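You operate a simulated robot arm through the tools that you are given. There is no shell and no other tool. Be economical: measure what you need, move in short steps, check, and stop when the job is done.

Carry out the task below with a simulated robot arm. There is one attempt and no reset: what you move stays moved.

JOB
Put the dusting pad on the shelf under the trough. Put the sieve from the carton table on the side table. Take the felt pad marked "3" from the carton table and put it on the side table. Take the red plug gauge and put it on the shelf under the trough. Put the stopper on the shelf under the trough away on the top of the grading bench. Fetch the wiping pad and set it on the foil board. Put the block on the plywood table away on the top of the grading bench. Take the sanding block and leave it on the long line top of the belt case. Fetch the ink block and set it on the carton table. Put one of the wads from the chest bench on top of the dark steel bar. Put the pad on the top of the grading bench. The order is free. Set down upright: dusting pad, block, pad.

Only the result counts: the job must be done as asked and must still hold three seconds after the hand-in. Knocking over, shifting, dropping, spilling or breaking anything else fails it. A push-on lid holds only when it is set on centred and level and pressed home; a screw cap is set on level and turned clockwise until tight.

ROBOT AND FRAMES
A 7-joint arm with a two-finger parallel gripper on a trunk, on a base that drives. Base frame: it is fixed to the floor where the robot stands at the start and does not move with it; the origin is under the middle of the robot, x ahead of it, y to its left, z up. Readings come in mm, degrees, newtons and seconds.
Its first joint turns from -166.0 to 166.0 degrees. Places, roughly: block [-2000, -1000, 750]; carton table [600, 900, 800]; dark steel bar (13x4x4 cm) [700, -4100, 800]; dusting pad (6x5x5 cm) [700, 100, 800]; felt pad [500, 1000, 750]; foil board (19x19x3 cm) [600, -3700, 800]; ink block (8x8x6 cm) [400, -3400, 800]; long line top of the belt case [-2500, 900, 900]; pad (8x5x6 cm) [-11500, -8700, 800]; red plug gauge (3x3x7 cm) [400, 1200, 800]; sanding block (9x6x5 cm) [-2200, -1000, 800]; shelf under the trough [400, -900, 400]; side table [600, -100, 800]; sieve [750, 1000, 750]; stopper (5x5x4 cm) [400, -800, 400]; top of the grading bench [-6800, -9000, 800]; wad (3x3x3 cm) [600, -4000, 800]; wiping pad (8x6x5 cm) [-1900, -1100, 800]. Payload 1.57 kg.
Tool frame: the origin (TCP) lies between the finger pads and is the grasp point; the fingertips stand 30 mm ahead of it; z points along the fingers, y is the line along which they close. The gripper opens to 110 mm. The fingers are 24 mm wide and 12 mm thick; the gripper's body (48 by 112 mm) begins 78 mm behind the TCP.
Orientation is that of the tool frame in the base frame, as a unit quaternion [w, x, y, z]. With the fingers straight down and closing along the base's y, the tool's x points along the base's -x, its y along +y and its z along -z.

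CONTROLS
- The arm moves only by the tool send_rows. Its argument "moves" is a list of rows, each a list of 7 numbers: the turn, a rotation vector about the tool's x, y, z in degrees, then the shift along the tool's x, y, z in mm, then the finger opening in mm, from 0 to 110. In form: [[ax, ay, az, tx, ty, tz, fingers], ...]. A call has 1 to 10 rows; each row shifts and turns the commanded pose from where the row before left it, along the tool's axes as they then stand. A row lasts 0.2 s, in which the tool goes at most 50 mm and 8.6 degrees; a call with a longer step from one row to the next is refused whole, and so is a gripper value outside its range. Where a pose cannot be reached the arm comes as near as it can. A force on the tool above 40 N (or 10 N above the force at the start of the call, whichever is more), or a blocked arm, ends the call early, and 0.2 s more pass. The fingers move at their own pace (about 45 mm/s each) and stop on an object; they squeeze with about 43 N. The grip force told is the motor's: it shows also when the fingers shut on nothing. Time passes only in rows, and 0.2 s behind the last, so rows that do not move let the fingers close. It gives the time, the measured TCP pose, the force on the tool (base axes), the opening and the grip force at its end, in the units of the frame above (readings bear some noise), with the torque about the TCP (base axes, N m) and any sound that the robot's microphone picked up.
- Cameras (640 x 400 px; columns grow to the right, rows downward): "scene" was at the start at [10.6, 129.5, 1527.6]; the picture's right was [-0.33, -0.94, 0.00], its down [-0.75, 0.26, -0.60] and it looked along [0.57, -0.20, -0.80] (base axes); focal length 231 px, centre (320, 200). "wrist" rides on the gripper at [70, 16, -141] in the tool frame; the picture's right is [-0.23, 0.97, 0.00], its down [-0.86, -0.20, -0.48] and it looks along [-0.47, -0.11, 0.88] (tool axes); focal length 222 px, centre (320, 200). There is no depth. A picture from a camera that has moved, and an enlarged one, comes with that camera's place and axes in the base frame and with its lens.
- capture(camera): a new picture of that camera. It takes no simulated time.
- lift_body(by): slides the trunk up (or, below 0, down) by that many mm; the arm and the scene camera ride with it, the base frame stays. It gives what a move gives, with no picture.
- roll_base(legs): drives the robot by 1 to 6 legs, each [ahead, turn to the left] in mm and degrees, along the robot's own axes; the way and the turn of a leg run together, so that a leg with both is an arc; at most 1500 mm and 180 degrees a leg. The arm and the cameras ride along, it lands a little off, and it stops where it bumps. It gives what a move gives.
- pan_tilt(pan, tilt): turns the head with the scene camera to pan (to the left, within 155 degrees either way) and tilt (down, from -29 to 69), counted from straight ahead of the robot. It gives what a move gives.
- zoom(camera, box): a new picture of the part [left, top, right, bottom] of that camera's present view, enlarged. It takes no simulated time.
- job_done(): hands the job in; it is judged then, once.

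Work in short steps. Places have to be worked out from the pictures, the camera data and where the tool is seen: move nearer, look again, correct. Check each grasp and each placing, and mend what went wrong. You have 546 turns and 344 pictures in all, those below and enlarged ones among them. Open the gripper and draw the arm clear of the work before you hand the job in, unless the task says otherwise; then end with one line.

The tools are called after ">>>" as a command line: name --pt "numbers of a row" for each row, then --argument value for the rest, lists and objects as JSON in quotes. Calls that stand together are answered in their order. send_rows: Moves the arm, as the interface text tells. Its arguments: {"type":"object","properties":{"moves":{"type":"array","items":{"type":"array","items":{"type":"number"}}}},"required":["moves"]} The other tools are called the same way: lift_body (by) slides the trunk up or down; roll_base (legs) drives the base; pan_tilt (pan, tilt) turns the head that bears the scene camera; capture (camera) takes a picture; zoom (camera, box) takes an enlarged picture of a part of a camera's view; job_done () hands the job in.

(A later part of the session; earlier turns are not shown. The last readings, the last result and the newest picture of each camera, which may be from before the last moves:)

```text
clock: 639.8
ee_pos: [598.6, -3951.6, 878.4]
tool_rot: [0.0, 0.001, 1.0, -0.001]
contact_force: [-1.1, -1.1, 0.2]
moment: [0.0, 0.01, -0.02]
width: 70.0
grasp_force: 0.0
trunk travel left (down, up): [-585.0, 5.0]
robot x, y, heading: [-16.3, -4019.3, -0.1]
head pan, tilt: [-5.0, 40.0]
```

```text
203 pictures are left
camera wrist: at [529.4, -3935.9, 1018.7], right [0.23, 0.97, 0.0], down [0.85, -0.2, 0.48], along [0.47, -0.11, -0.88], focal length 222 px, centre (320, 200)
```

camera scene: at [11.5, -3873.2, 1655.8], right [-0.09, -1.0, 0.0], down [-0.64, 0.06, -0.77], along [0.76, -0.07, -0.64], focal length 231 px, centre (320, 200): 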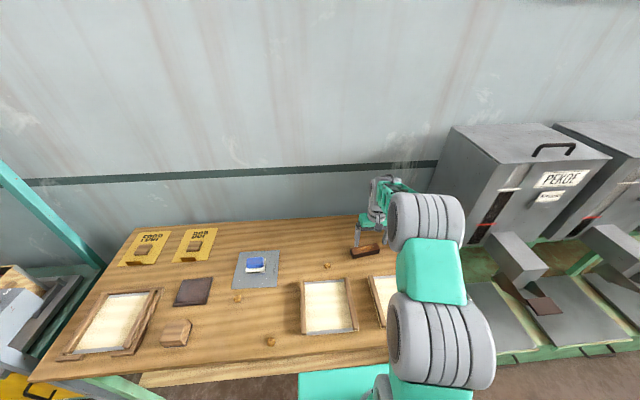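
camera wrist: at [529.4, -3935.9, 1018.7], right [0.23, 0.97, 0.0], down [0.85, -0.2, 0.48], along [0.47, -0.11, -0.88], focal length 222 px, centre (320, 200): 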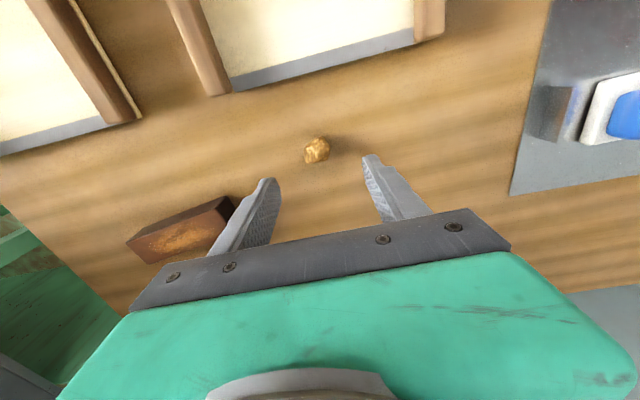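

Centred. Descend with guard.

>>> send_rows --pt "0 0 0 0 -4 40 60" --pt "0 0 0 0 0 35 60" --pt "0 0 0 0 0 5 60" --pt "0 0 0 0 0 4 60" --pt "0 0 0 0 0 4 60" --pt "0 0 0 0 0 4 60" --pt "0 0 0 0 0 4 60" --pt "0 0 0 0 0 4 60"

>>> capture --camera "wrist"

```text
clock: 640.5
ee_pos: [597.9, -3955.3, 808.8]
tool_rot: [-0.001, -0.001, 1.0, -0.001]
contact_force: [-9.4, 0.0, 10.9]
moment: [0.34, 0.13, 0.37]
width: 59.2
grasp_force: 0.1
trunk travel left (down, up): [-585.0, 5.0]
robot x, y, heading: [-12.4, -4020.8, 0.0]
head pan, tilt: [-5.0, 40.0]
stopped in row 3: the force on the tool passed its limit (the readings are from after the stop); the commanded pose is now the measured one
```

```text
202 pictures are left
camera wrist: at [529.7, -3939.6, 951.2], right [0.23, 0.97, 0.0], down [0.86, -0.2, 0.48], along [0.46, -0.11, -0.88], focal length 222 px, centre (320, 200)
```

wrist: 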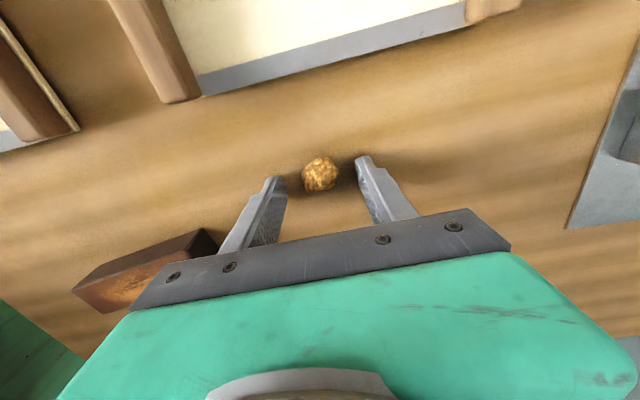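

Table ≈778. Up 4 mm, close, lift.

>>> send_rows --pt "0 0 0 0 0 -4 60" --pt "0 0 0 0 0 0 5" --pt "0 0 0 0 0 0 5" --pt "0 0 0 0 0 0 5" --pt "0 0 0 0 0 0 5"

>>> send_rows --pt "0 0 0 0 0 -20 5" --pt "0 0 0 0 0 -40 5" --pt "0 0 0 0 0 -45 5" --pt "0 0 0 -13 -45 -10 5" --pt "0 0 0 -13 -45 0 5" --pt "0 0 0 -13 -45 0 5" --pt "0 0 0 -13 -43 0 5"

>>> capture --camera "wrist"

```text
clock: 641.7
ee_pos: [599.5, -3955.6, 811.9]
tool_rot: [-0.001, 0.0, 1.0, -0.001]
contact_force: [-0.4, 0.6, -0.2]
moment: [0.04, 0.02, 0.01]
width: 21.4
grasp_force: 8.6
trunk travel left (down, up): [-585.0, 5.0]
robot x, y, heading: [-15.8, -4016.4, 0.2]
head pan, tilt: [-5.0, 40.0]
```

```text
clock: 643.3
ee_pos: [651.2, -4137.7, 927.8]
tool_rot: [-0.001, 0.0, 1.0, -0.001]
contact_force: [-0.9, 0.8, 0.0]
moment: [0.02, -0.01, -0.04]
width: 21.4
grasp_force: 8.3
trunk travel left (down, up): [-585.0, 5.0]
robot x, y, heading: [-12.4, -4019.4, 0.1]
head pan, tilt: [-5.0, 40.0]
```

```text
201 pictures are left
camera wrist: at [583.4, -4120.0, 1068.5], right [0.23, 0.97, 0.0], down [0.86, -0.2, 0.48], along [0.46, -0.11, -0.88], focal length 222 px, centre (320, 200)
```

wrist: 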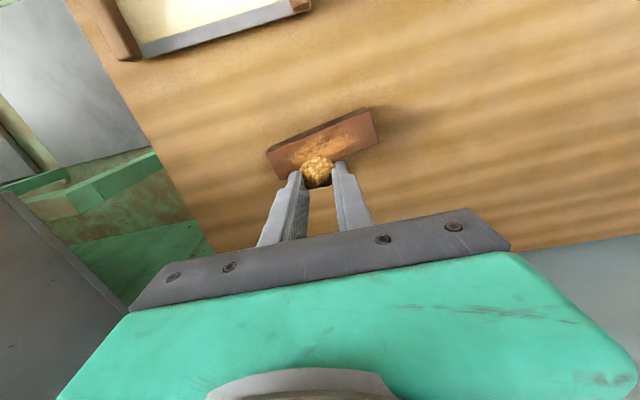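

Wad held. Bar top centre ≈[649,−4131]. Lower to z≈875 and verify.

>>> send_rows --pt "0 0 0 2 6 30 5" --pt "0 0 0 0 0 23 5"

>>> capture --camera "wrist"

>>> zoom --camera "scene" --box '[330, 200, 420, 280]'

```text
clock: 643.9
ee_pos: [648.8, -4129.2, 873.3]
tool_rot: [-0.001, 0.0, 1.0, 0.0]
contact_force: [-0.3, 0.7, 0.2]
moment: [-0.01, 0.03, 0.0]
width: 21.2
grasp_force: 7.8
trunk travel left (down, up): [-585.0, 5.0]
robot x, y, heading: [-14.8, -4021.8, -0.0]
head pan, tilt: [-5.0, 40.0]
```

```text
200 pictures are left
camera wrist: at [580.5, -4112.4, 1015.1], right [0.23, 0.97, 0.0], down [0.86, -0.2, 0.48], along [0.46, -0.11, -0.88], focal length 222 px, centre (320, 200)
```

wrist: 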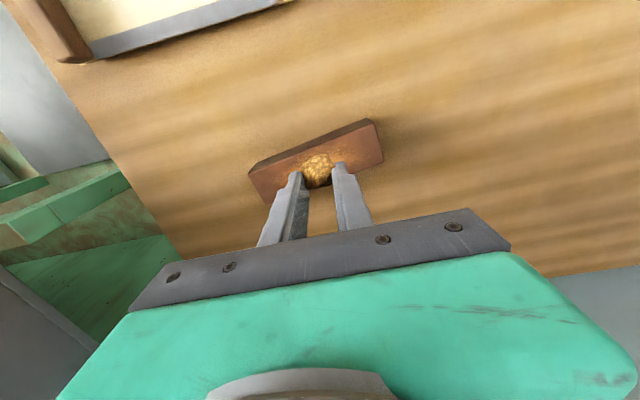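

```text
5.00 times, centred on (375, 240) of scene
camera zoom: at [11.2, -3873.4, 1655.9], right [-0.09, -1.0, 0.0], down [-0.64, 0.06, -0.77], along [0.76, -0.07, -0.64], focal length 1155 px, centre (45, 0)
```

zoom: 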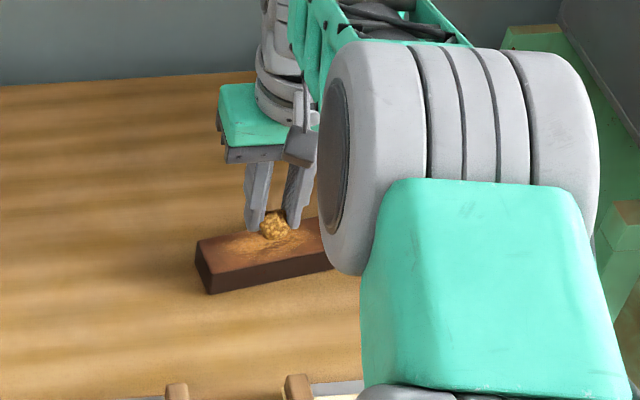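

Shift 4 mm back and lower onto the bar gently.

>>> send_rows --pt "0 0 0 4 -2 10 5" --pt "0 0 0 0 0 4 5" --pt "0 0 0 0 0 3 5" --pt "0 0 0 0 0 2 5" --pt "0 0 0 0 0 2 5"

>>> zoom --camera "scene" --box '[350, 215, 410, 265]'

```text
clock: 645.1
ee_pos: [645.1, -4130.9, 854.2]
tool_rot: [-0.001, 0.0, 1.0, -0.001]
contact_force: [-0.4, -0.8, -0.1]
moment: [0.04, 0.02, -0.04]
width: 21.2
grasp_force: 8.6
trunk travel left (down, up): [-585.0, 5.0]
robot x, y, heading: [-12.5, -4018.7, 0.2]
head pan, tilt: [-5.0, 40.0]
```

```text
8.00 times, centred on (380, 240) of scene
camera zoom: at [10.8, -3873.2, 1655.9], right [-0.09, -1.0, 0.0], down [-0.64, 0.06, -0.77], along [0.76, -0.07, -0.64], focal length 1848 px, centre (-160, -120)
```

zoom: 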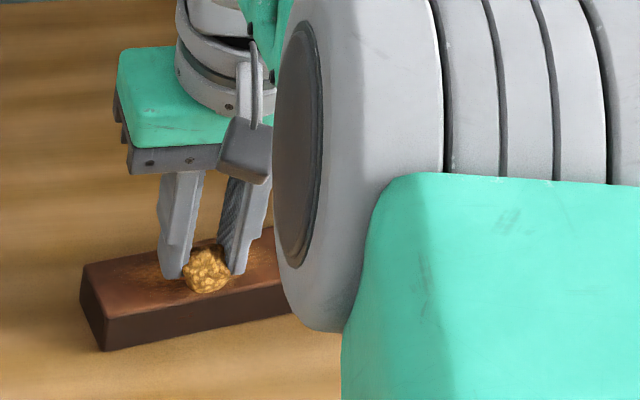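

Nearly touching; lower in 1–2 mm steps.

>>> send_rows --pt "0 0 0 0 0 1.5 5" --pt "0 0 0 0 0 1.5 5" --pt "0 0 0 0 0 1.5 5" --pt "0 0 0 0 0 1.5 5"

```text
clock: 646.1
ee_pos: [645.3, -4130.2, 848.0]
tool_rot: [-0.001, 0.0, 1.0, -0.001]
contact_force: [-0.8, -0.6, -0.6]
moment: [0.04, 0.02, -0.01]
width: 21.3
grasp_force: 8.3
trunk travel left (down, up): [-585.0, 5.0]
robot x, y, heading: [-15.8, -4020.8, 0.2]
head pan, tilt: [-5.0, 40.0]
```

>>> send_rows --pt "0 0 0 0 0 1.5 5" --pt "0 0 0 0 0 1.5 5" --pt "0 0 0 0 0 1.5 5" --pt "0 0 0 0 0 0 5"

>>> zoom --camera "scene" --box '[350, 215, 410, 265]'

```text
clock: 647.1
ee_pos: [645.4, -4129.5, 844.1]
tool_rot: [0.0, 0.0, 1.0, -0.001]
contact_force: [1.2, 1.6, 8.0]
moment: [0.08, 0.03, 0.0]
width: 21.1
grasp_force: 8.1
trunk travel left (down, up): [-585.0, 5.0]
robot x, y, heading: [-14.1, -4019.5, -0.1]
head pan, tilt: [-5.0, 40.0]
```

```text
8.00 times, centred on (380, 240) of scene
camera zoom: at [10.2, -3873.2, 1655.9], right [-0.09, -1.0, 0.0], down [-0.64, 0.06, -0.77], along [0.76, -0.07, -0.64], focal length 1848 px, centre (-160, -120)
```

zoom: 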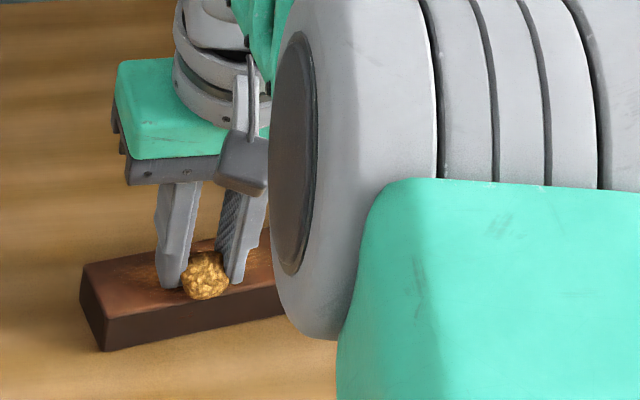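

The wad sits ~12 mm forward in the fingers, near the bar's front edge. Lift 4 mm, shift 12 mm to +x, and set down again.

>>> send_rows --pt "0 0 0 0 0 -5 5" --pt "0 0 0 -12 0 0 5" --pt "0 0 0 0 0 3 5" --pt "0 0 0 0 0 1.5 5" --pt "0 0 0 0 0 0.7 5" --pt "0 0 0 0 0 0 5"

>>> zoom --camera "scene" --box '[350, 215, 410, 265]'

```text
clock: 648.5
ee_pos: [656.4, -4130.6, 843.8]
tool_rot: [0.0, 0.0, 1.0, -0.001]
contact_force: [-1.4, 1.2, 6.7]
moment: [0.12, 0.07, 0.05]
width: 21.3
grasp_force: 7.8
trunk travel left (down, up): [-585.0, 5.0]
robot x, y, heading: [-13.8, -4018.3, 0.2]
head pan, tilt: [-5.0, 40.0]
```

```text
8.00 times, centred on (380, 240) of scene
camera zoom: at [9.9, -3873.0, 1655.9], right [-0.09, -1.0, 0.0], down [-0.64, 0.06, -0.77], along [0.76, -0.07, -0.64], focal length 1848 px, centre (-160, -120)
```

zoom: 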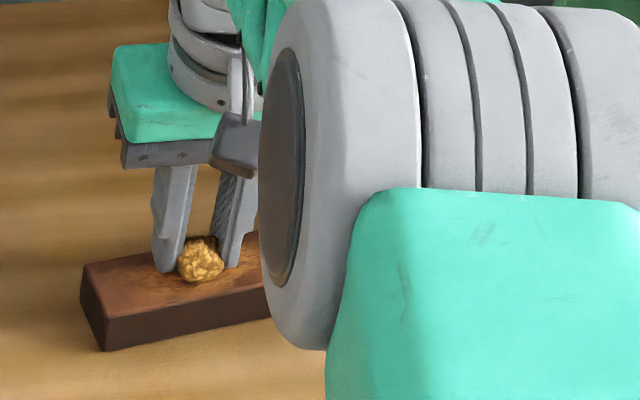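

Now centred on the bar. Open and rise.

>>> send_rows --pt "0 0 0 0 0 0 30" --pt "0 0 0 0 0 0 45" --pt "0 0 0 0 0 0 45" --pt "0 0 0 0 0 -10 45" --pt "0 0 0 0 0 -30 45" --pt "0 0 0 0 0 -45 45" --pt "0 0 0 0 0 -45 45"

>>> capture --camera "wrist"

>>> zoom --camera "scene" --box '[350, 215, 410, 265]'

```text
clock: 650.1
ee_pos: [655.7, -4129.1, 974.1]
tool_rot: [-0.001, 0.0, 1.0, -0.002]
contact_force: [0.6, -0.8, 0.0]
moment: [0.04, 0.01, 0.02]
width: 45.0
grasp_force: 0.1
trunk travel left (down, up): [-585.0, 5.0]
robot x, y, heading: [-15.3, -4018.8, 0.2]
head pan, tilt: [-5.0, 40.0]
```

```text
195 pictures are left
camera wrist: at [587.8, -4112.5, 1114.9], right [0.23, 0.97, 0.0], down [0.86, -0.2, 0.48], along [0.46, -0.11, -0.88], focal length 222 px, centre (320, 200)
```

wrist: 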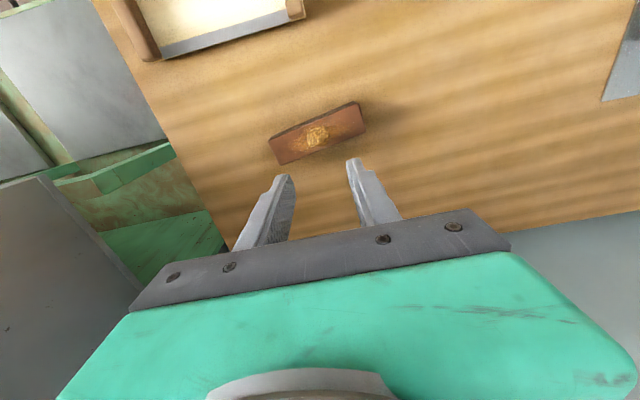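

```text
8.00 times, centred on (380, 240) of scene
camera zoom: at [10.3, -3873.1, 1655.8], right [-0.09, -1.0, 0.0], down [-0.64, 0.06, -0.77], along [0.76, -0.07, -0.64], focal length 1848 px, centre (-160, -120)
```

zoom: 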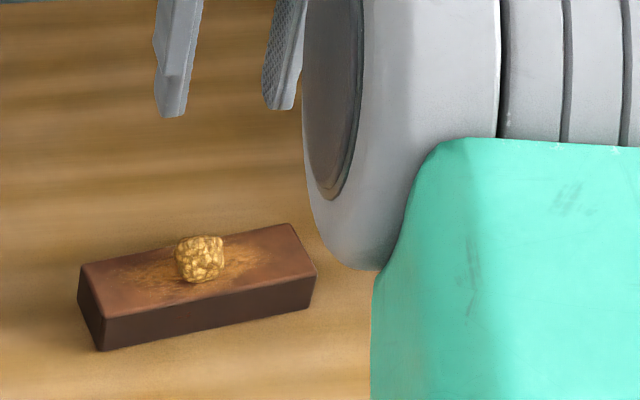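

Wad sits on the bar. Retract the hand and drive to the ink block (≈[364,−3416]).

>>> send_rows --pt "0 0 0 40 28 0 90" --pt "0 0 0 40 28 0 100" --pt "0 0 0 40 28 0 100" --pt "0 0 0 35 26 0 100"

>>> roll_base --legs '[[-250, 0], [0, 90], [590, 0], [0, -90], [120, 0]]'

>>> capture --camera "wrist"

>>> capture --camera "scene"

```text
clock: 651.1
ee_pos: [501.5, -4019.4, 972.5]
tool_rot: [-0.001, 0.0, 1.0, -0.001]
contact_force: [0.4, -0.9, -0.1]
moment: [-0.03, -0.01, -0.04]
width: 99.8
grasp_force: 0.1
trunk travel left (down, up): [-585.0, 5.0]
robot x, y, heading: [-15.8, -4018.9, -0.0]
head pan, tilt: [-5.0, 40.0]
```

```text
clock: 664.3
ee_pos: [383.1, -3442.3, 971.7]
tool_rot: [-0.002, 0.013, 1.0, -0.001]
contact_force: [-0.2, -0.5, -0.8]
moment: [0.04, 0.02, -0.02]
width: 100.3
grasp_force: 0.0
trunk travel left (down, up): [-585.0, 5.0]
robot x, y, heading: [-129.9, -3430.3, -1.4]
head pan, tilt: [-5.0, 40.0]
```

```text
193 pictures are left
camera wrist: at [315.8, -3423.6, 1112.9], right [0.25, 0.97, 0.0], down [0.85, -0.22, 0.48], along [0.46, -0.12, -0.88], focal length 222 px, centre (320, 200)
```

wrist: 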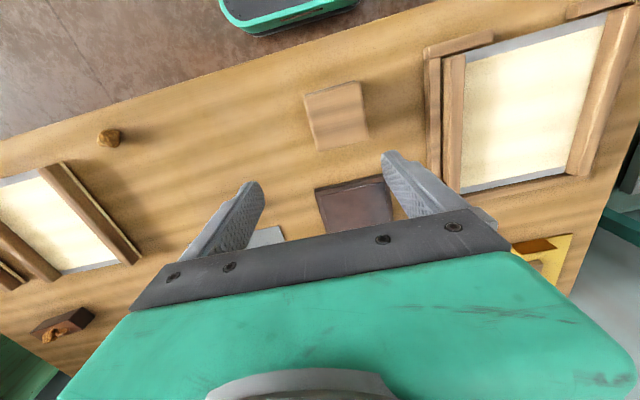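

```text
192 pictures are left
camera scene: at [-104.1, -3283.7, 1655.8], right [-0.11, -0.99, 0.0], down [-0.64, 0.07, -0.77], along [0.76, -0.09, -0.64], focal length 231 px, centre (320, 200)
```

scene: 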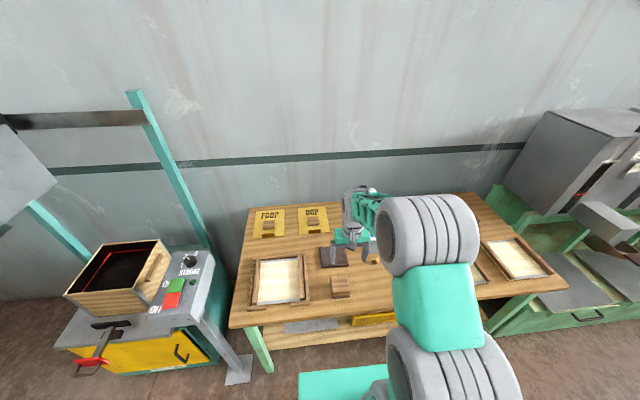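

Ink block top centre ≈[357,−3412]. Align and descend.

>>> send_rows --pt "0 0 -3.3 0 0 0 106" --pt "0 0 0 25 31 0 106" --pt "0 0 0 0 0 45 106" --pt "0 0 0 0 0 35 106"

>>> capture --camera "wrist"

```text
clock: 665.3
ee_pos: [358.1, -3412.6, 891.1]
tool_rot: [0.0, -0.016, 1.0, -0.001]
contact_force: [0.1, 0.9, 0.4]
moment: [0.02, 0.02, 0.03]
width: 106.2
grasp_force: 0.1
trunk travel left (down, up): [-585.0, 5.0]
robot x, y, heading: [-134.9, -3424.3, -1.3]
head pan, tilt: [-5.0, 40.0]
```

```text
191 pictures are left
camera wrist: at [289.3, -3397.8, 1032.1], right [0.2, 0.98, 0.0], down [0.86, -0.17, 0.48], along [0.47, -0.1, -0.88], focal length 222 px, centre (320, 200)
```

wrist: 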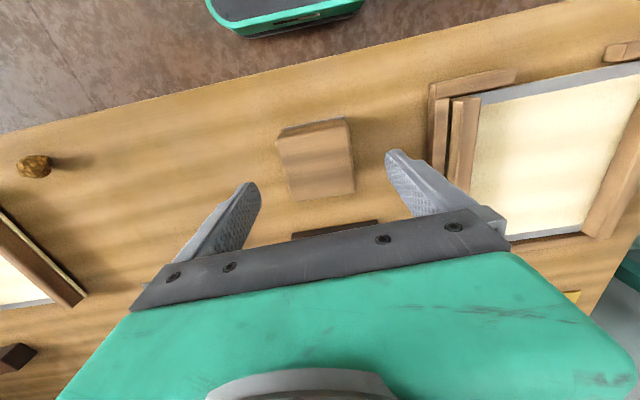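

Small correction, then descend with guard.

>>> send_rows --pt "0 0 0 2 -3 35 106" --pt "0 0 0 0 0 30 106" --pt "0 0 0 0 0 6 106" --pt "0 0 0 0 0 4 106" --pt "0 0 0 0 0 4 106" --pt "0 0 0 0 0 4 106"

>>> capture --camera "wrist"

```text
clock: 666.7
ee_pos: [355.8, -3413.8, 810.9]
tool_rot: [0.001, -0.016, 1.0, -0.001]
contact_force: [-4.5, -0.7, 12.9]
moment: [0.77, 0.06, 0.17]
width: 106.0
grasp_force: 0.0
trunk travel left (down, up): [-585.0, 5.0]
robot x, y, heading: [-131.8, -3430.9, -1.4]
head pan, tilt: [-5.0, 40.0]
```

```text
190 pictures are left
camera wrist: at [286.2, -3400.6, 951.0], right [0.2, 0.98, 0.0], down [0.86, -0.17, 0.48], along [0.47, -0.09, -0.88], focal length 222 px, centre (320, 200)
```

wrist: 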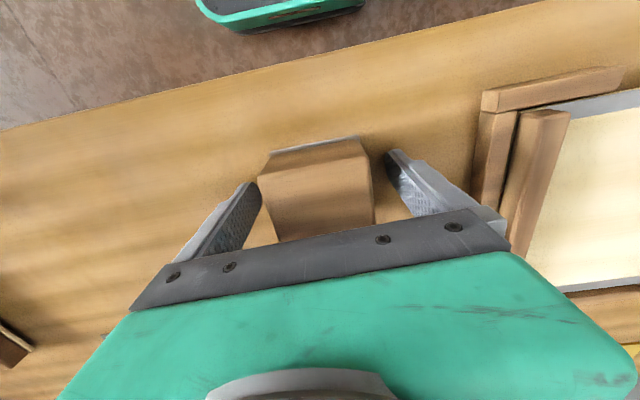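

At table level. Up 3 mm, close and lift.

>>> send_rows --pt "0 0 0 0 -2 -4 106" --pt "0 0 0 0 0 0 50" --pt "0 0 0 0 0 0 50" --pt "0 0 0 0 0 0 50" --pt "0 0 0 0 0 0 50" --pt "0 0 0 0 0 0 50"

>>> send_rows --pt "0 0 0 0 0 -15 50" --pt "0 0 0 0 0 -40 50" --pt "0 0 0 0 0 -45 50" --pt "0 0 0 0 0 -45 50"

>>> capture --camera "wrist"

```text
clock: 668.1
ee_pos: [355.0, -3416.8, 812.9]
tool_rot: [-0.002, -0.016, 1.0, -0.001]
contact_force: [0.7, -0.3, 0.0]
moment: [0.02, 0.02, -0.01]
width: 69.4
grasp_force: 40.0
trunk travel left (down, up): [-585.0, 5.0]
robot x, y, heading: [-133.4, -3428.1, -1.3]
head pan, tilt: [-5.0, 40.0]
```

```text
clock: 669.1
ee_pos: [354.8, -3416.8, 959.0]
tool_rot: [-0.001, -0.016, 1.0, 0.0]
contact_force: [0.2, 0.3, -1.4]
moment: [-0.05, 0.03, -0.01]
width: 69.1
grasp_force: 43.3
trunk travel left (down, up): [-585.0, 5.0]
robot x, y, heading: [-134.4, -3431.0, -1.6]
head pan, tilt: [-5.0, 40.0]
```

```text
189 pictures are left
camera wrist: at [286.0, -3402.5, 1099.8], right [0.2, 0.98, 0.0], down [0.86, -0.17, 0.48], along [0.47, -0.1, -0.88], focal length 222 px, centre (320, 200)
```

wrist: 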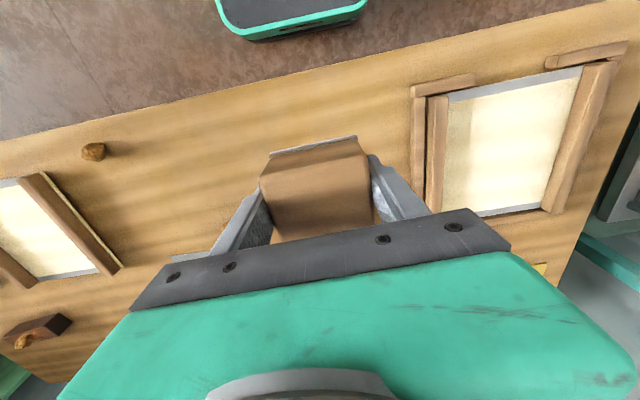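

Held (69 mm). Drive to the carton table's left-front area.

>>> roll_base --legs '[[-220, 0], [0, 91.6], [1500, 0], [1500, 0], [1500, 0], [150, 0]]'

>>> roll_base --legs '[[0, -90], [150, 0]]'

>>> pan_tilt --pan 0 --tilt 50

>>> capture --camera "scene"

>>> capture --camera "wrist"

```text
clock: 696.8
ee_pos: [-420.2, 1726.1, 959.3]
tool_rot: [0.001, 0.731, -0.683, 0.002]
contact_force: [-0.3, 0.3, -0.9]
moment: [-0.04, 0.0, -0.01]
width: 69.3
grasp_force: 43.2
trunk travel left (down, up): [-585.0, 5.0]
robot x, y, heading: [-393.0, 1237.0, 90.8]
head pan, tilt: [-5.0, 40.0]
```

```text
clock: 702.0
ee_pos: [248.6, 1270.0, 957.3]
tool_rot: [-0.002, -0.035, 0.999, -0.001]
contact_force: [-0.5, -0.6, -1.7]
moment: [0.0, 0.03, 0.0]
width: 69.2
grasp_force: 43.0
trunk travel left (down, up): [-585.0, 5.0]
robot x, y, heading: [-241.2, 1240.5, 0.8]
head pan, tilt: [-5.0, 40.0]
```

```text
clock: 702.7
ee_pos: [248.9, 1271.2, 958.7]
tool_rot: [-0.001, -0.035, 0.999, -0.001]
contact_force: [-0.7, 0.8, -1.0]
moment: [-0.02, -0.02, 0.02]
width: 69.4
grasp_force: 42.7
trunk travel left (down, up): [-585.0, 5.0]
robot x, y, heading: [-242.8, 1242.6, 1.0]
head pan, tilt: [0.0, 50.0]
```

```text
188 pictures are left
camera scene: at [-224.7, 1393.3, 1641.7], right [0.01, -1.0, 0.0], down [-0.77, -0.01, -0.64], along [0.64, 0.01, -0.77], focal length 231 px, centre (320, 200)
```

scene: 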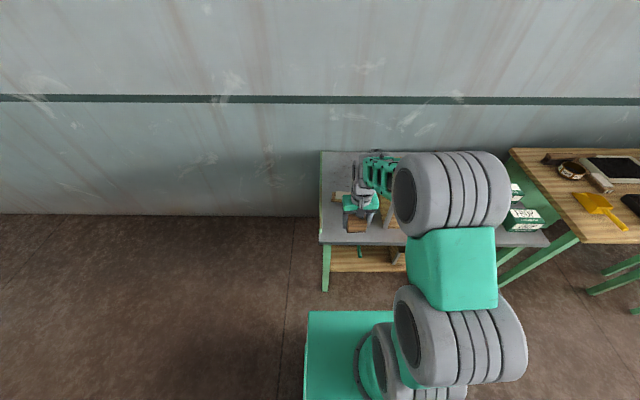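

```text
187 pictures are left
camera wrist: at [178.9, 1282.2, 1099.5], right [0.16, 0.99, 0.0], down [0.87, -0.14, 0.48], along [0.47, -0.08, -0.88], focal length 222 px, centre (320, 200)
```

wrist: 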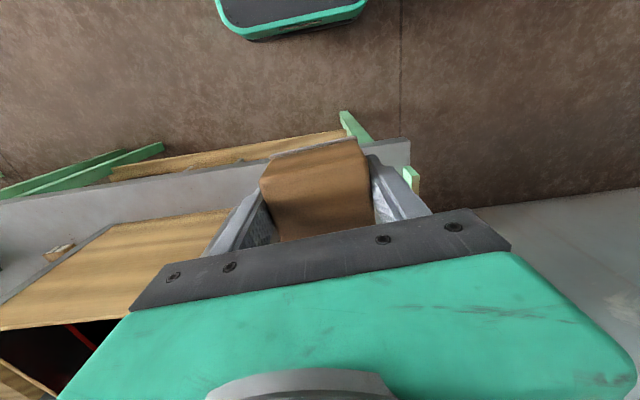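

Advance 80 mm, straighten yaw and move over the free spot [388,1228].

>>> roll_base --legs '[[80, 0]]'

>>> send_rows --pt "0 0 4 0 0 0 50" --pt "0 0 0 -30 -22 0 50" --pt "0 0 0 -29 -21 0 50" --pt "0 0 0 0 0 40 50" --pt "0 0 0 0 0 40 50"

>>> capture --camera "wrist"

```text
clock: 703.7
ee_pos: [328.8, 1272.8, 957.0]
tool_rot: [-0.002, -0.035, 0.999, -0.001]
contact_force: [0.6, -0.4, -2.1]
moment: [-0.02, 0.02, 0.0]
width: 69.1
grasp_force: 42.5
trunk travel left (down, up): [-585.0, 5.0]
robot x, y, heading: [-162.5, 1240.1, 1.0]
head pan, tilt: [0.0, 50.0]
```

```text
clock: 704.9
ee_pos: [388.4, 1228.3, 878.7]
tool_rot: [0.0, 0.0, 1.0, 0.0]
contact_force: [0.4, -0.3, -1.4]
moment: [-0.04, 0.04, 0.0]
width: 69.2
grasp_force: 43.0
trunk travel left (down, up): [-585.0, 5.0]
robot x, y, heading: [-157.6, 1238.3, 0.4]
head pan, tilt: [0.0, 50.0]
```

```text
186 pictures are left
camera wrist: at [319.3, 1244.2, 1018.9], right [0.23, 0.97, 0.0], down [0.86, -0.2, 0.48], along [0.47, -0.11, -0.88], focal length 222 px, centre (320, 200)
```

wrist: 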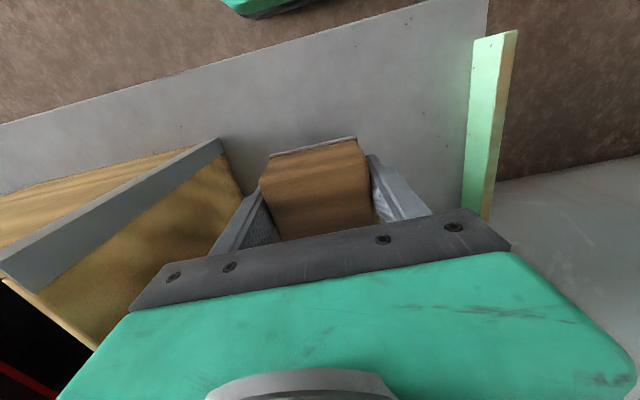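

Clear. Lower to contact.

>>> send_rows --pt "0 0 0 0 0 40 50" --pt "0 0 0 0 0 28 50" --pt "0 0 0 0 0 6 50" --pt "0 0 0 0 0 4 50" --pt "0 0 0 0 0 4 50" --pt "0 0 0 0 0 4 50" --pt "0 0 0 0 0 4 50"

```text
clock: 706.5
ee_pos: [386.4, 1228.1, 792.9]
tool_rot: [0.001, 0.0, 1.0, 0.0]
contact_force: [-7.2, 1.1, 37.1]
moment: [0.14, 1.0, -0.03]
width: 69.1
grasp_force: 43.1
trunk travel left (down, up): [-585.0, 5.0]
robot x, y, heading: [-160.9, 1239.4, 0.4]
head pan, tilt: [0.0, 50.0]
```

Firm contact. Ease up 2 mm, release, and rise.

>>> send_rows --pt "0 0 0 0 0 -3 50" --pt "0 0 0 0 0 0 100" --pt "0 0 0 0 0 0 100" --pt "0 0 0 0 0 0 100" --pt "0 0 0 0 0 -20 100" --pt "0 0 0 0 0 -40 100" --pt "0 0 0 0 0 -45 100" --pt "0 0 0 0 0 -45 100"

>>> capture --camera "wrist"

```text
clock: 708.3
ee_pos: [386.0, 1230.2, 942.5]
tool_rot: [-0.002, 0.001, 1.0, -0.002]
contact_force: [0.4, -0.2, 1.3]
moment: [0.01, -0.03, 0.01]
width: 100.2
grasp_force: 0.0
trunk travel left (down, up): [-585.0, 5.0]
robot x, y, heading: [-161.0, 1239.5, 0.8]
head pan, tilt: [0.0, 50.0]
```

```text
185 pictures are left
camera wrist: at [317.8, 1245.3, 1084.1], right [0.23, 0.97, 0.0], down [0.86, -0.2, 0.48], along [0.46, -0.11, -0.88], focal length 222 px, centre (320, 200)
```

wrist: 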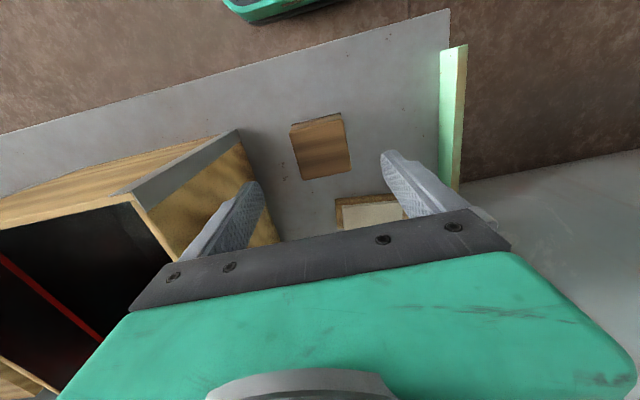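

Ink block is on the carton table. Now to the plywood table for the sanding block.

>>> roll_base --legs '[[-240, 0], [0, -110.4], [1500, 0], [1500, 0], [280, 0], [0, -70.4]]'

>>> roll_base --legs '[[620, 0], [0, -90], [200, 0]]'

>>> capture --camera "scene"

>>> capture --camera "wrist"

```text
clock: 733.4
ee_pos: [-2038.2, -1842.3, 942.7]
tool_rot: [-0.001, 1.0, -0.002, 0.002]
contact_force: [-0.8, 0.1, -0.1]
moment: [-0.01, 0.01, -0.02]
width: 99.8
grasp_force: 0.2
trunk travel left (down, up): [-585.0, 5.0]
robot x, y, heading: [-1492.8, -1854.5, -179.1]
head pan, tilt: [0.0, 50.0]
```

```text
clock: 741.9
ee_pos: [-2097.7, -1114.4, 942.3]
tool_rot: [-0.001, -0.706, 0.708, -0.002]
contact_force: [-0.3, -0.2, -0.5]
moment: [0.0, 0.0, 0.0]
width: 99.9
grasp_force: 0.0
trunk travel left (down, up): [-585.0, 5.0]
robot x, y, heading: [-2110.7, -1663.5, 90.8]
head pan, tilt: [0.0, 50.0]
```

```text
184 pictures are left
camera scene: at [-2263.3, -1646.7, 1641.6], right [1.0, 0.01, 0.0], down [0.01, -0.77, -0.64], along [-0.01, 0.64, -0.77], focal length 231 px, centre (320, 200)
```

scene: 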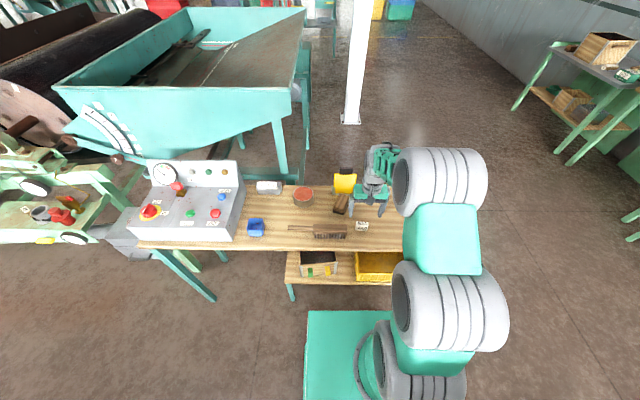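

```text
183 pictures are left
camera wrist: at [-2112.8, -1183.7, 1083.6], right [-0.97, 0.23, 0.0], down [0.2, 0.86, 0.48], along [0.11, 0.46, -0.88], focal length 222 px, centre (320, 200)
```

wrist: 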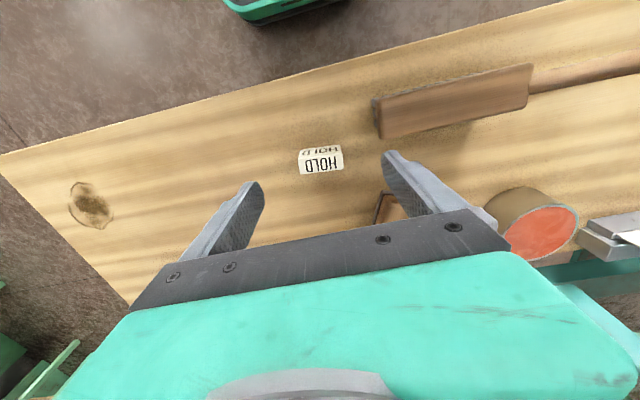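

Advance 120 mm and move toward the sanding block (~[−2180,−980]).

>>> roll_base --legs '[[120, 0]]'

>>> send_rows --pt "0 0 0 10 40 -10 100" --pt "0 0 0 10 38 -10 100"

>>> capture --camera "wrist"

```text
clock: 743.1
ee_pos: [-2099.7, -993.4, 942.4]
tool_rot: [0.001, 0.707, -0.707, 0.001]
contact_force: [-0.2, -0.4, -0.5]
moment: [-0.02, -0.01, -0.01]
width: 99.9
grasp_force: 0.0
trunk travel left (down, up): [-585.0, 5.0]
robot x, y, heading: [-2108.9, -1543.5, 90.9]
head pan, tilt: [0.0, 50.0]
```

```text
clock: 743.7
ee_pos: [-2177.5, -1015.1, 964.9]
tool_rot: [0.001, 0.707, -0.707, 0.002]
contact_force: [0.3, 0.5, -0.1]
moment: [-0.01, -0.03, 0.01]
width: 99.9
grasp_force: 0.2
trunk travel left (down, up): [-585.0, 5.0]
robot x, y, heading: [-2112.6, -1541.6, 90.8]
head pan, tilt: [0.0, 50.0]
```

```text
182 pictures are left
camera wrist: at [-2193.4, -1084.0, 1104.9], right [-0.97, 0.23, 0.0], down [0.2, 0.86, 0.48], along [0.11, 0.46, -0.88], focal length 222 px, centre (320, 200)
```

wrist: 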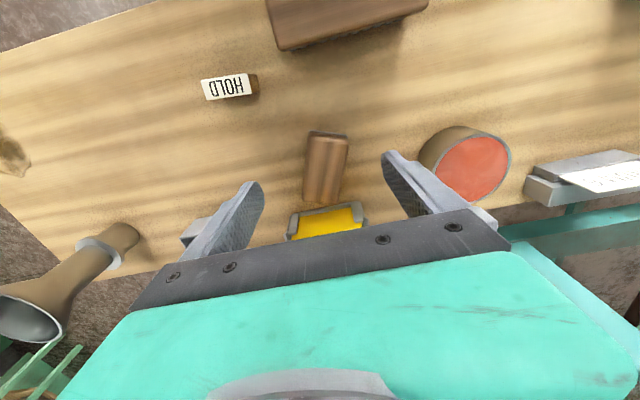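

Sanding block top centre ≈[−2177,−992], axis ~16° clockwise of +y. Align, turn, lower partially and recheck.

>>> send_rows --pt "0 0 0 -23 0 0 90" --pt "0 0 8.2 0 0 0 90" --pt "0 0 8.1 0 0 20 90" --pt "0 0 0 0 0 40 90"

>>> capture --camera "wrist"

```text
clock: 744.7
ee_pos: [-2177.8, -991.4, 903.7]
tool_rot: [0.0, -0.599, 0.801, -0.001]
contact_force: [0.8, 0.0, -0.2]
moment: [0.0, -0.02, 0.01]
width: 89.9
grasp_force: 0.0
trunk travel left (down, up): [-585.0, 5.0]
robot x, y, heading: [-2113.2, -1538.1, 90.7]
head pan, tilt: [0.0, 50.0]
```

```text
181 pictures are left
camera wrist: at [-2212.0, -1053.1, 1043.7], right [-0.87, 0.49, 0.0], down [0.43, 0.76, 0.48], along [0.24, 0.41, -0.88], focal length 222 px, centre (320, 200)
```

wrist: 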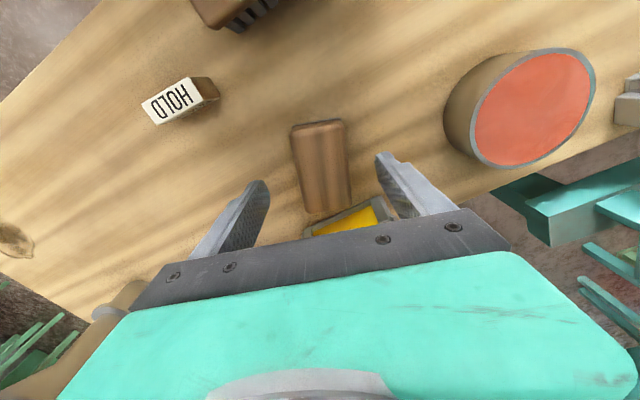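

Rotate 6° more, nudge, and descend with guard.

>>> send_rows --pt "0 0 6 -3 0 0 90" --pt "0 0 0 0 0 40 90" --pt "0 0 0 0 0 25 90" --pt "0 0 0 0 0 5 90" --pt "0 0 0 0 0 4 90"

>>> capture --camera "wrist"

```text
clock: 745.9
ee_pos: [-2176.8, -988.2, 830.2]
tool_rot: [0.0, -0.557, 0.83, -0.001]
contact_force: [-0.9, -5.2, 10.9]
moment: [0.14, 0.51, 0.14]
width: 89.4
grasp_force: 0.0
trunk travel left (down, up): [-585.0, 5.0]
robot x, y, heading: [-2109.7, -1547.2, 90.8]
head pan, tilt: [0.0, 50.0]
```

```text
180 pictures are left
camera wrist: at [-2217.4, -1047.1, 971.0], right [-0.82, 0.58, 0.0], down [0.51, 0.72, 0.48], along [0.28, 0.39, -0.88], focal length 222 px, centre (320, 200)
```

wrist: 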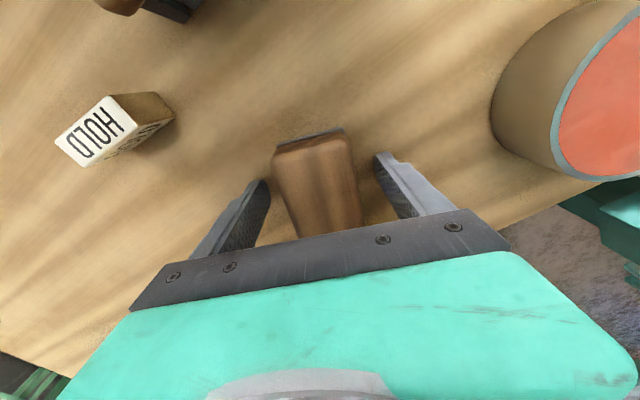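

Good alignment. Up 2 mm, close, lift.

>>> send_rows --pt "0 0 0 0 0 -3 90" --pt "0 0 0 0 0 0 30" --pt "0 0 0 0 0 0 30" --pt "0 0 0 0 0 0 30" --pt "0 0 0 0 0 0 30"

>>> send_rows --pt "0 0 0 0 0 -15 30" --pt "0 0 0 0 0 -40 30" --pt "0 0 0 0 0 -45 30" --pt "0 0 0 0 0 -45 30" --pt "0 0 0 0 0 -45 30"

>>> capture --camera "wrist"

```text
clock: 747.1
ee_pos: [-2176.6, -987.6, 832.4]
tool_rot: [0.0, -0.557, 0.831, -0.002]
contact_force: [0.1, -0.5, -0.3]
moment: [0.03, 0.07, 0.02]
width: 52.1
grasp_force: 29.3
trunk travel left (down, up): [-585.0, 5.0]
robot x, y, heading: [-2112.9, -1544.2, 90.9]
head pan, tilt: [0.0, 50.0]
```

```text
clock: 748.3
ee_pos: [-2176.5, -989.3, 1022.2]
tool_rot: [0.0, -0.558, 0.83, -0.002]
contact_force: [0.2, -0.6, -1.4]
moment: [0.01, 0.03, -0.03]
width: 51.7
grasp_force: 43.1
trunk travel left (down, up): [-585.0, 5.0]
robot x, y, heading: [-2111.2, -1539.4, 91.1]
head pan, tilt: [0.0, 50.0]
```

```text
179 pictures are left
camera wrist: at [-2217.0, -1046.8, 1163.4], right [-0.81, 0.58, 0.0], down [0.51, 0.72, 0.48], along [0.28, 0.39, -0.88], focal length 222 px, centre (320, 200)
```

wrist: 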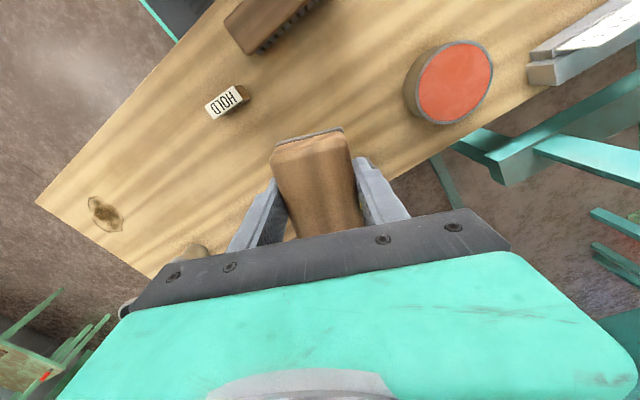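

Held (52 mm). Back out and drive round the table's east end to look at the belt case.

>>> roll_base --legs '[[-300, 0], [0, -91], [800, 0], [0, 90], [1300, 0], [900, 0]]'

>>> pan_tilt --pan 65 --tilt 30

>>> capture --camera "scene"

```text
clock: 772.4
ee_pos: [-1416.9, 939.6, 1020.6]
tool_rot: [0.001, -0.56, 0.828, -0.002]
contact_force: [0.5, 0.9, -2.0]
moment: [-0.03, 0.03, -0.02]
width: 51.9
grasp_force: 43.6
trunk travel left (down, up): [-585.0, 5.0]
robot x, y, heading: [-1348.0, 386.7, 91.4]
head pan, tilt: [0.0, 50.0]
```

```text
clock: 773.8
ee_pos: [-1417.6, 939.0, 1021.5]
tool_rot: [0.001, -0.561, 0.828, -0.002]
contact_force: [0.2, 0.0, -1.4]
moment: [-0.07, 0.0, -0.01]
width: 51.6
grasp_force: 42.5
trunk travel left (down, up): [-585.0, 5.0]
robot x, y, heading: [-1348.5, 386.4, 91.2]
head pan, tilt: [65.0, 30.0]
```

```text
178 pictures are left
camera scene: at [-1582.0, 358.9, 1671.2], right [0.4, 0.92, 0.0], down [0.46, -0.2, -0.87], along [-0.79, 0.35, -0.5], focal length 231 px, centre (320, 200)
```

scene: 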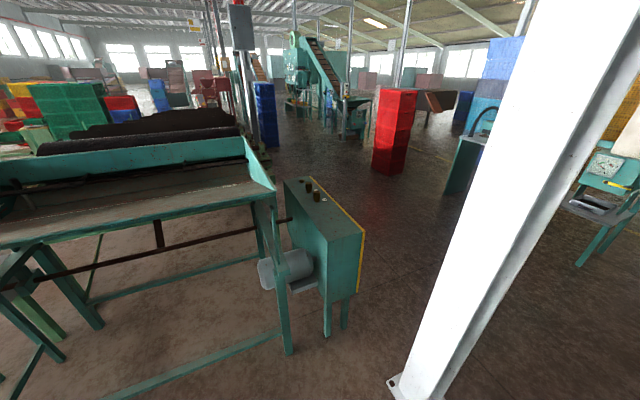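

The belt case top spans x≈−3160…−2400, y≈740…960, z≈900. A column stands at (−1915,1120); I retract the hand a bit, then go to (−2010,640) facing −x.

>>> send_rows --pt "0 0 0 31 -12.5 -10 30" --pt "0 0 0 31 -12.5 -10 30" --pt "0 0 0 31 -12.5 -10 30"

>>> roll_base --legs '[[254, 0], [0, 88.6], [640, 0]]'

>>> pan_tilt --pan -10 --tilt 45

>>> capture --camera "scene"

>>> capture --camera "wrist"

```text
clock: 774.6
ee_pos: [-1416.8, 838.1, 1052.1]
tool_rot: [0.0, -0.561, 0.828, -0.002]
contact_force: [-0.2, -0.8, -2.2]
moment: [-0.03, 0.02, -0.01]
width: 51.6
grasp_force: 43.4
trunk travel left (down, up): [-585.0, 5.0]
robot x, y, heading: [-1347.1, 384.9, 91.2]
head pan, tilt: [65.0, 30.0]
```

```text
clock: 783.4
ee_pos: [-2447.7, 586.1, 1051.7]
tool_rot: [0.0, 0.979, -0.202, 0.001]
contact_force: [2.2, 23.5, -3.4]
moment: [-2.19, 0.31, 0.11]
width: 51.8
grasp_force: 42.9
trunk travel left (down, up): [-585.0, 5.0]
robot x, y, heading: [-1999.0, 644.1, 179.6]
head pan, tilt: [65.0, 30.0]
```

```text
clock: 784.9
ee_pos: [-2447.1, 585.7, 1051.8]
tool_rot: [-0.001, 0.979, -0.204, 0.0]
contact_force: [0.7, 18.4, 0.5]
moment: [-2.19, 0.16, 0.05]
width: 51.6
grasp_force: 42.9
trunk travel left (down, up): [-585.0, 5.0]
robot x, y, heading: [-1996.1, 646.7, 179.9]
head pan, tilt: [-10.0, 45.0]
```

```text
177 pictures are left
camera scene: at [-2013.4, 504.8, 1648.9], right [0.18, 0.98, 0.0], down [0.7, -0.13, -0.71], along [-0.7, 0.12, -0.71], focal length 231 px, centre (320, 200)
```

scene: 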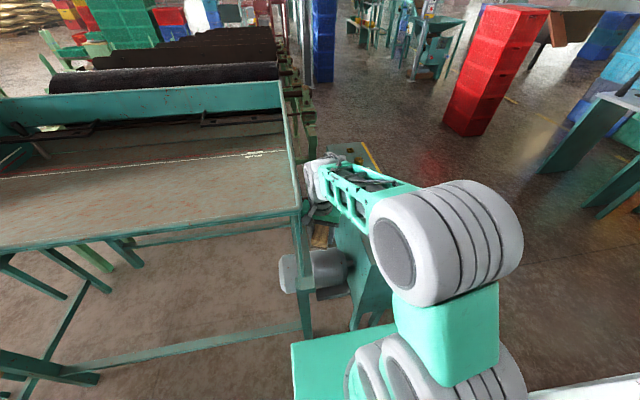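

```text
176 pictures are left
camera wrist: at [-2389.2, 542.9, 1192.9], right [-0.59, -0.8, 0.0], down [-0.71, 0.52, 0.48], along [-0.38, 0.28, -0.88], focal length 222 px, centre (320, 200)
```

wrist: 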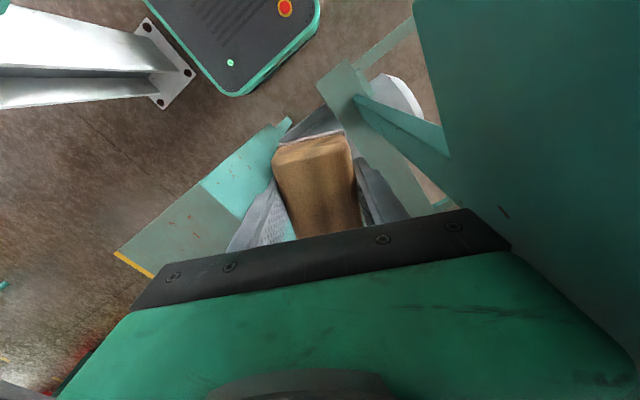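

The hand is pressing against the trough's end wall (force +y). Move it away in +y at once.

>>> send_rows --pt "0 0 0 -18 -41 0 30" --pt "0 0 0 -18 -41 0 30" --pt "0 0 0 -18 -41 0 30"

>>> capture --camera "scene"

>>> capture --camera "wrist"

```text
clock: 785.7
ee_pos: [-2448.4, 719.0, 1052.6]
tool_rot: [-0.001, 0.979, -0.202, 0.001]
contact_force: [0.0, -1.1, -1.5]
moment: [0.01, -0.01, 0.02]
width: 51.8
grasp_force: 43.7
trunk travel left (down, up): [-585.0, 5.0]
robot x, y, heading: [-1990.4, 642.1, 179.7]
head pan, tilt: [-10.0, 45.0]
```

```text
175 pictures are left
camera scene: at [-2013.8, 502.2, 1648.6], right [0.18, 0.98, 0.0], down [0.7, -0.13, -0.71], along [-0.7, 0.13, -0.71], focal length 231 px, centre (320, 200)
```

scene: 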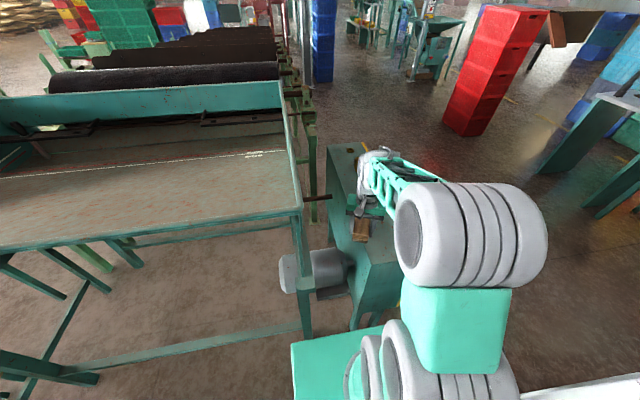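

```text
174 pictures are left
camera wrist: at [-2390.1, 675.5, 1192.9], right [-0.59, -0.81, 0.0], down [-0.71, 0.52, 0.48], along [-0.38, 0.29, -0.88], focal length 222 px, centre (320, 200)
```

wrist: 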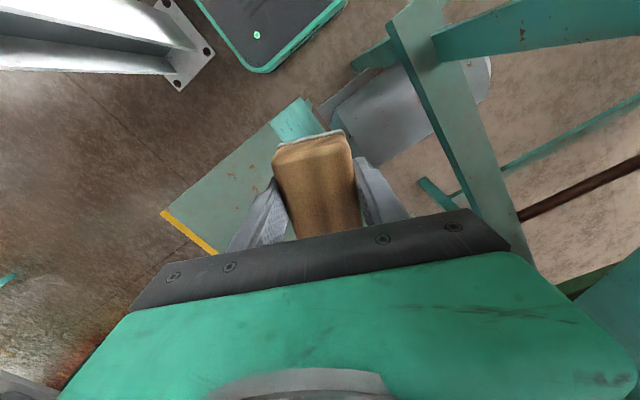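

Case top near edge x≈−2391, y≈706…982. Align the tool with x and move over [−2490,850].

>>> send_rows --pt "0 0 0 -18 -41 0 30" --pt "0 0 -7.8 0 0 0 30" --pt "0 0 -7.8 0 0 0 30" --pt "0 0 -7.8 0 0 0 30" --pt "0 0 0 -22 -43 0 30" --pt "0 0 0 -20 -43 10 30" --pt "0 0 0 0 0 30 30"

>>> capture --camera "wrist"

>>> capture --camera "scene"

```text
clock: 787.3
ee_pos: [-2490.2, 849.8, 1012.1]
tool_rot: [-0.001, 1.0, 0.001, 0.001]
contact_force: [0.4, -0.1, -1.7]
moment: [-0.02, -0.04, 0.03]
width: 51.8
grasp_force: 43.2
trunk travel left (down, up): [-585.0, 5.0]
robot x, y, heading: [-1990.2, 642.3, 179.9]
head pan, tilt: [-10.0, 45.0]
```

```text
173 pictures are left
camera wrist: at [-2420.4, 832.4, 1152.9], right [-0.23, -0.97, 0.0], down [-0.86, 0.2, 0.48], along [-0.46, 0.11, -0.88], focal length 222 px, centre (320, 200)
```

wrist: 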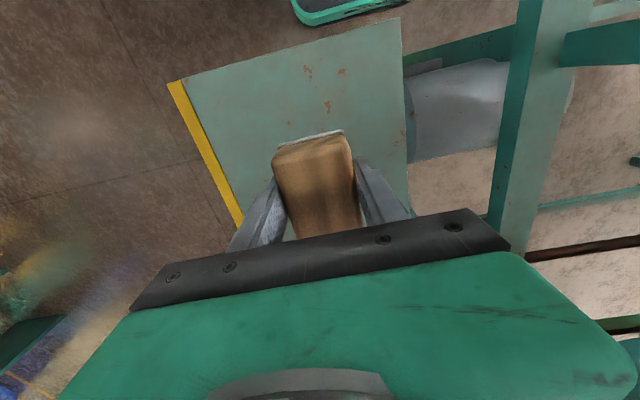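

```text
172 pictures are left
camera scene: at [-2013.8, 501.7, 1648.6], right [0.18, 0.98, 0.0], down [0.7, -0.13, -0.71], along [-0.7, 0.13, -0.71], focal length 231 px, centre (320, 200)
```

scene: 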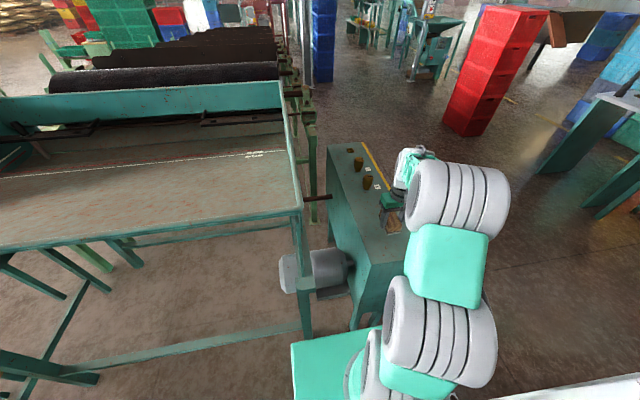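

Over the case top (y 754–975). Lower to contact.

>>> send_rows --pt "0 0 0 0 -8 35 30" --pt "0 0 0 0 0 20 30" --pt "0 0 0 0 0 6 30" --pt "0 0 0 0 0 4 30" --pt "0 0 0 0 0 4 30" --pt "0 0 0 0 0 4 30" --pt "0 0 0 0 0 4 30" --pt "0 0 0 0 0 4 30" --pt "0 0 0 0 0 4 30" --pt "0 0 0 0 0 4 30"

```text
clock: 788.9
ee_pos: [-2492.4, 857.5, 941.9]
tool_rot: [-0.003, 1.0, 0.001, -0.003]
contact_force: [3.0, -1.6, 18.0]
moment: [-0.53, -0.76, 0.03]
width: 51.6
grasp_force: 42.6
trunk travel left (down, up): [-585.0, 5.0]
robot x, y, heading: [-1994.5, 642.2, 179.7]
head pan, tilt: [-10.0, 45.0]
stopped in row 8: the force on the tool passed its limit (the readings are from after the stop); the commanded pose is now the measured one
```

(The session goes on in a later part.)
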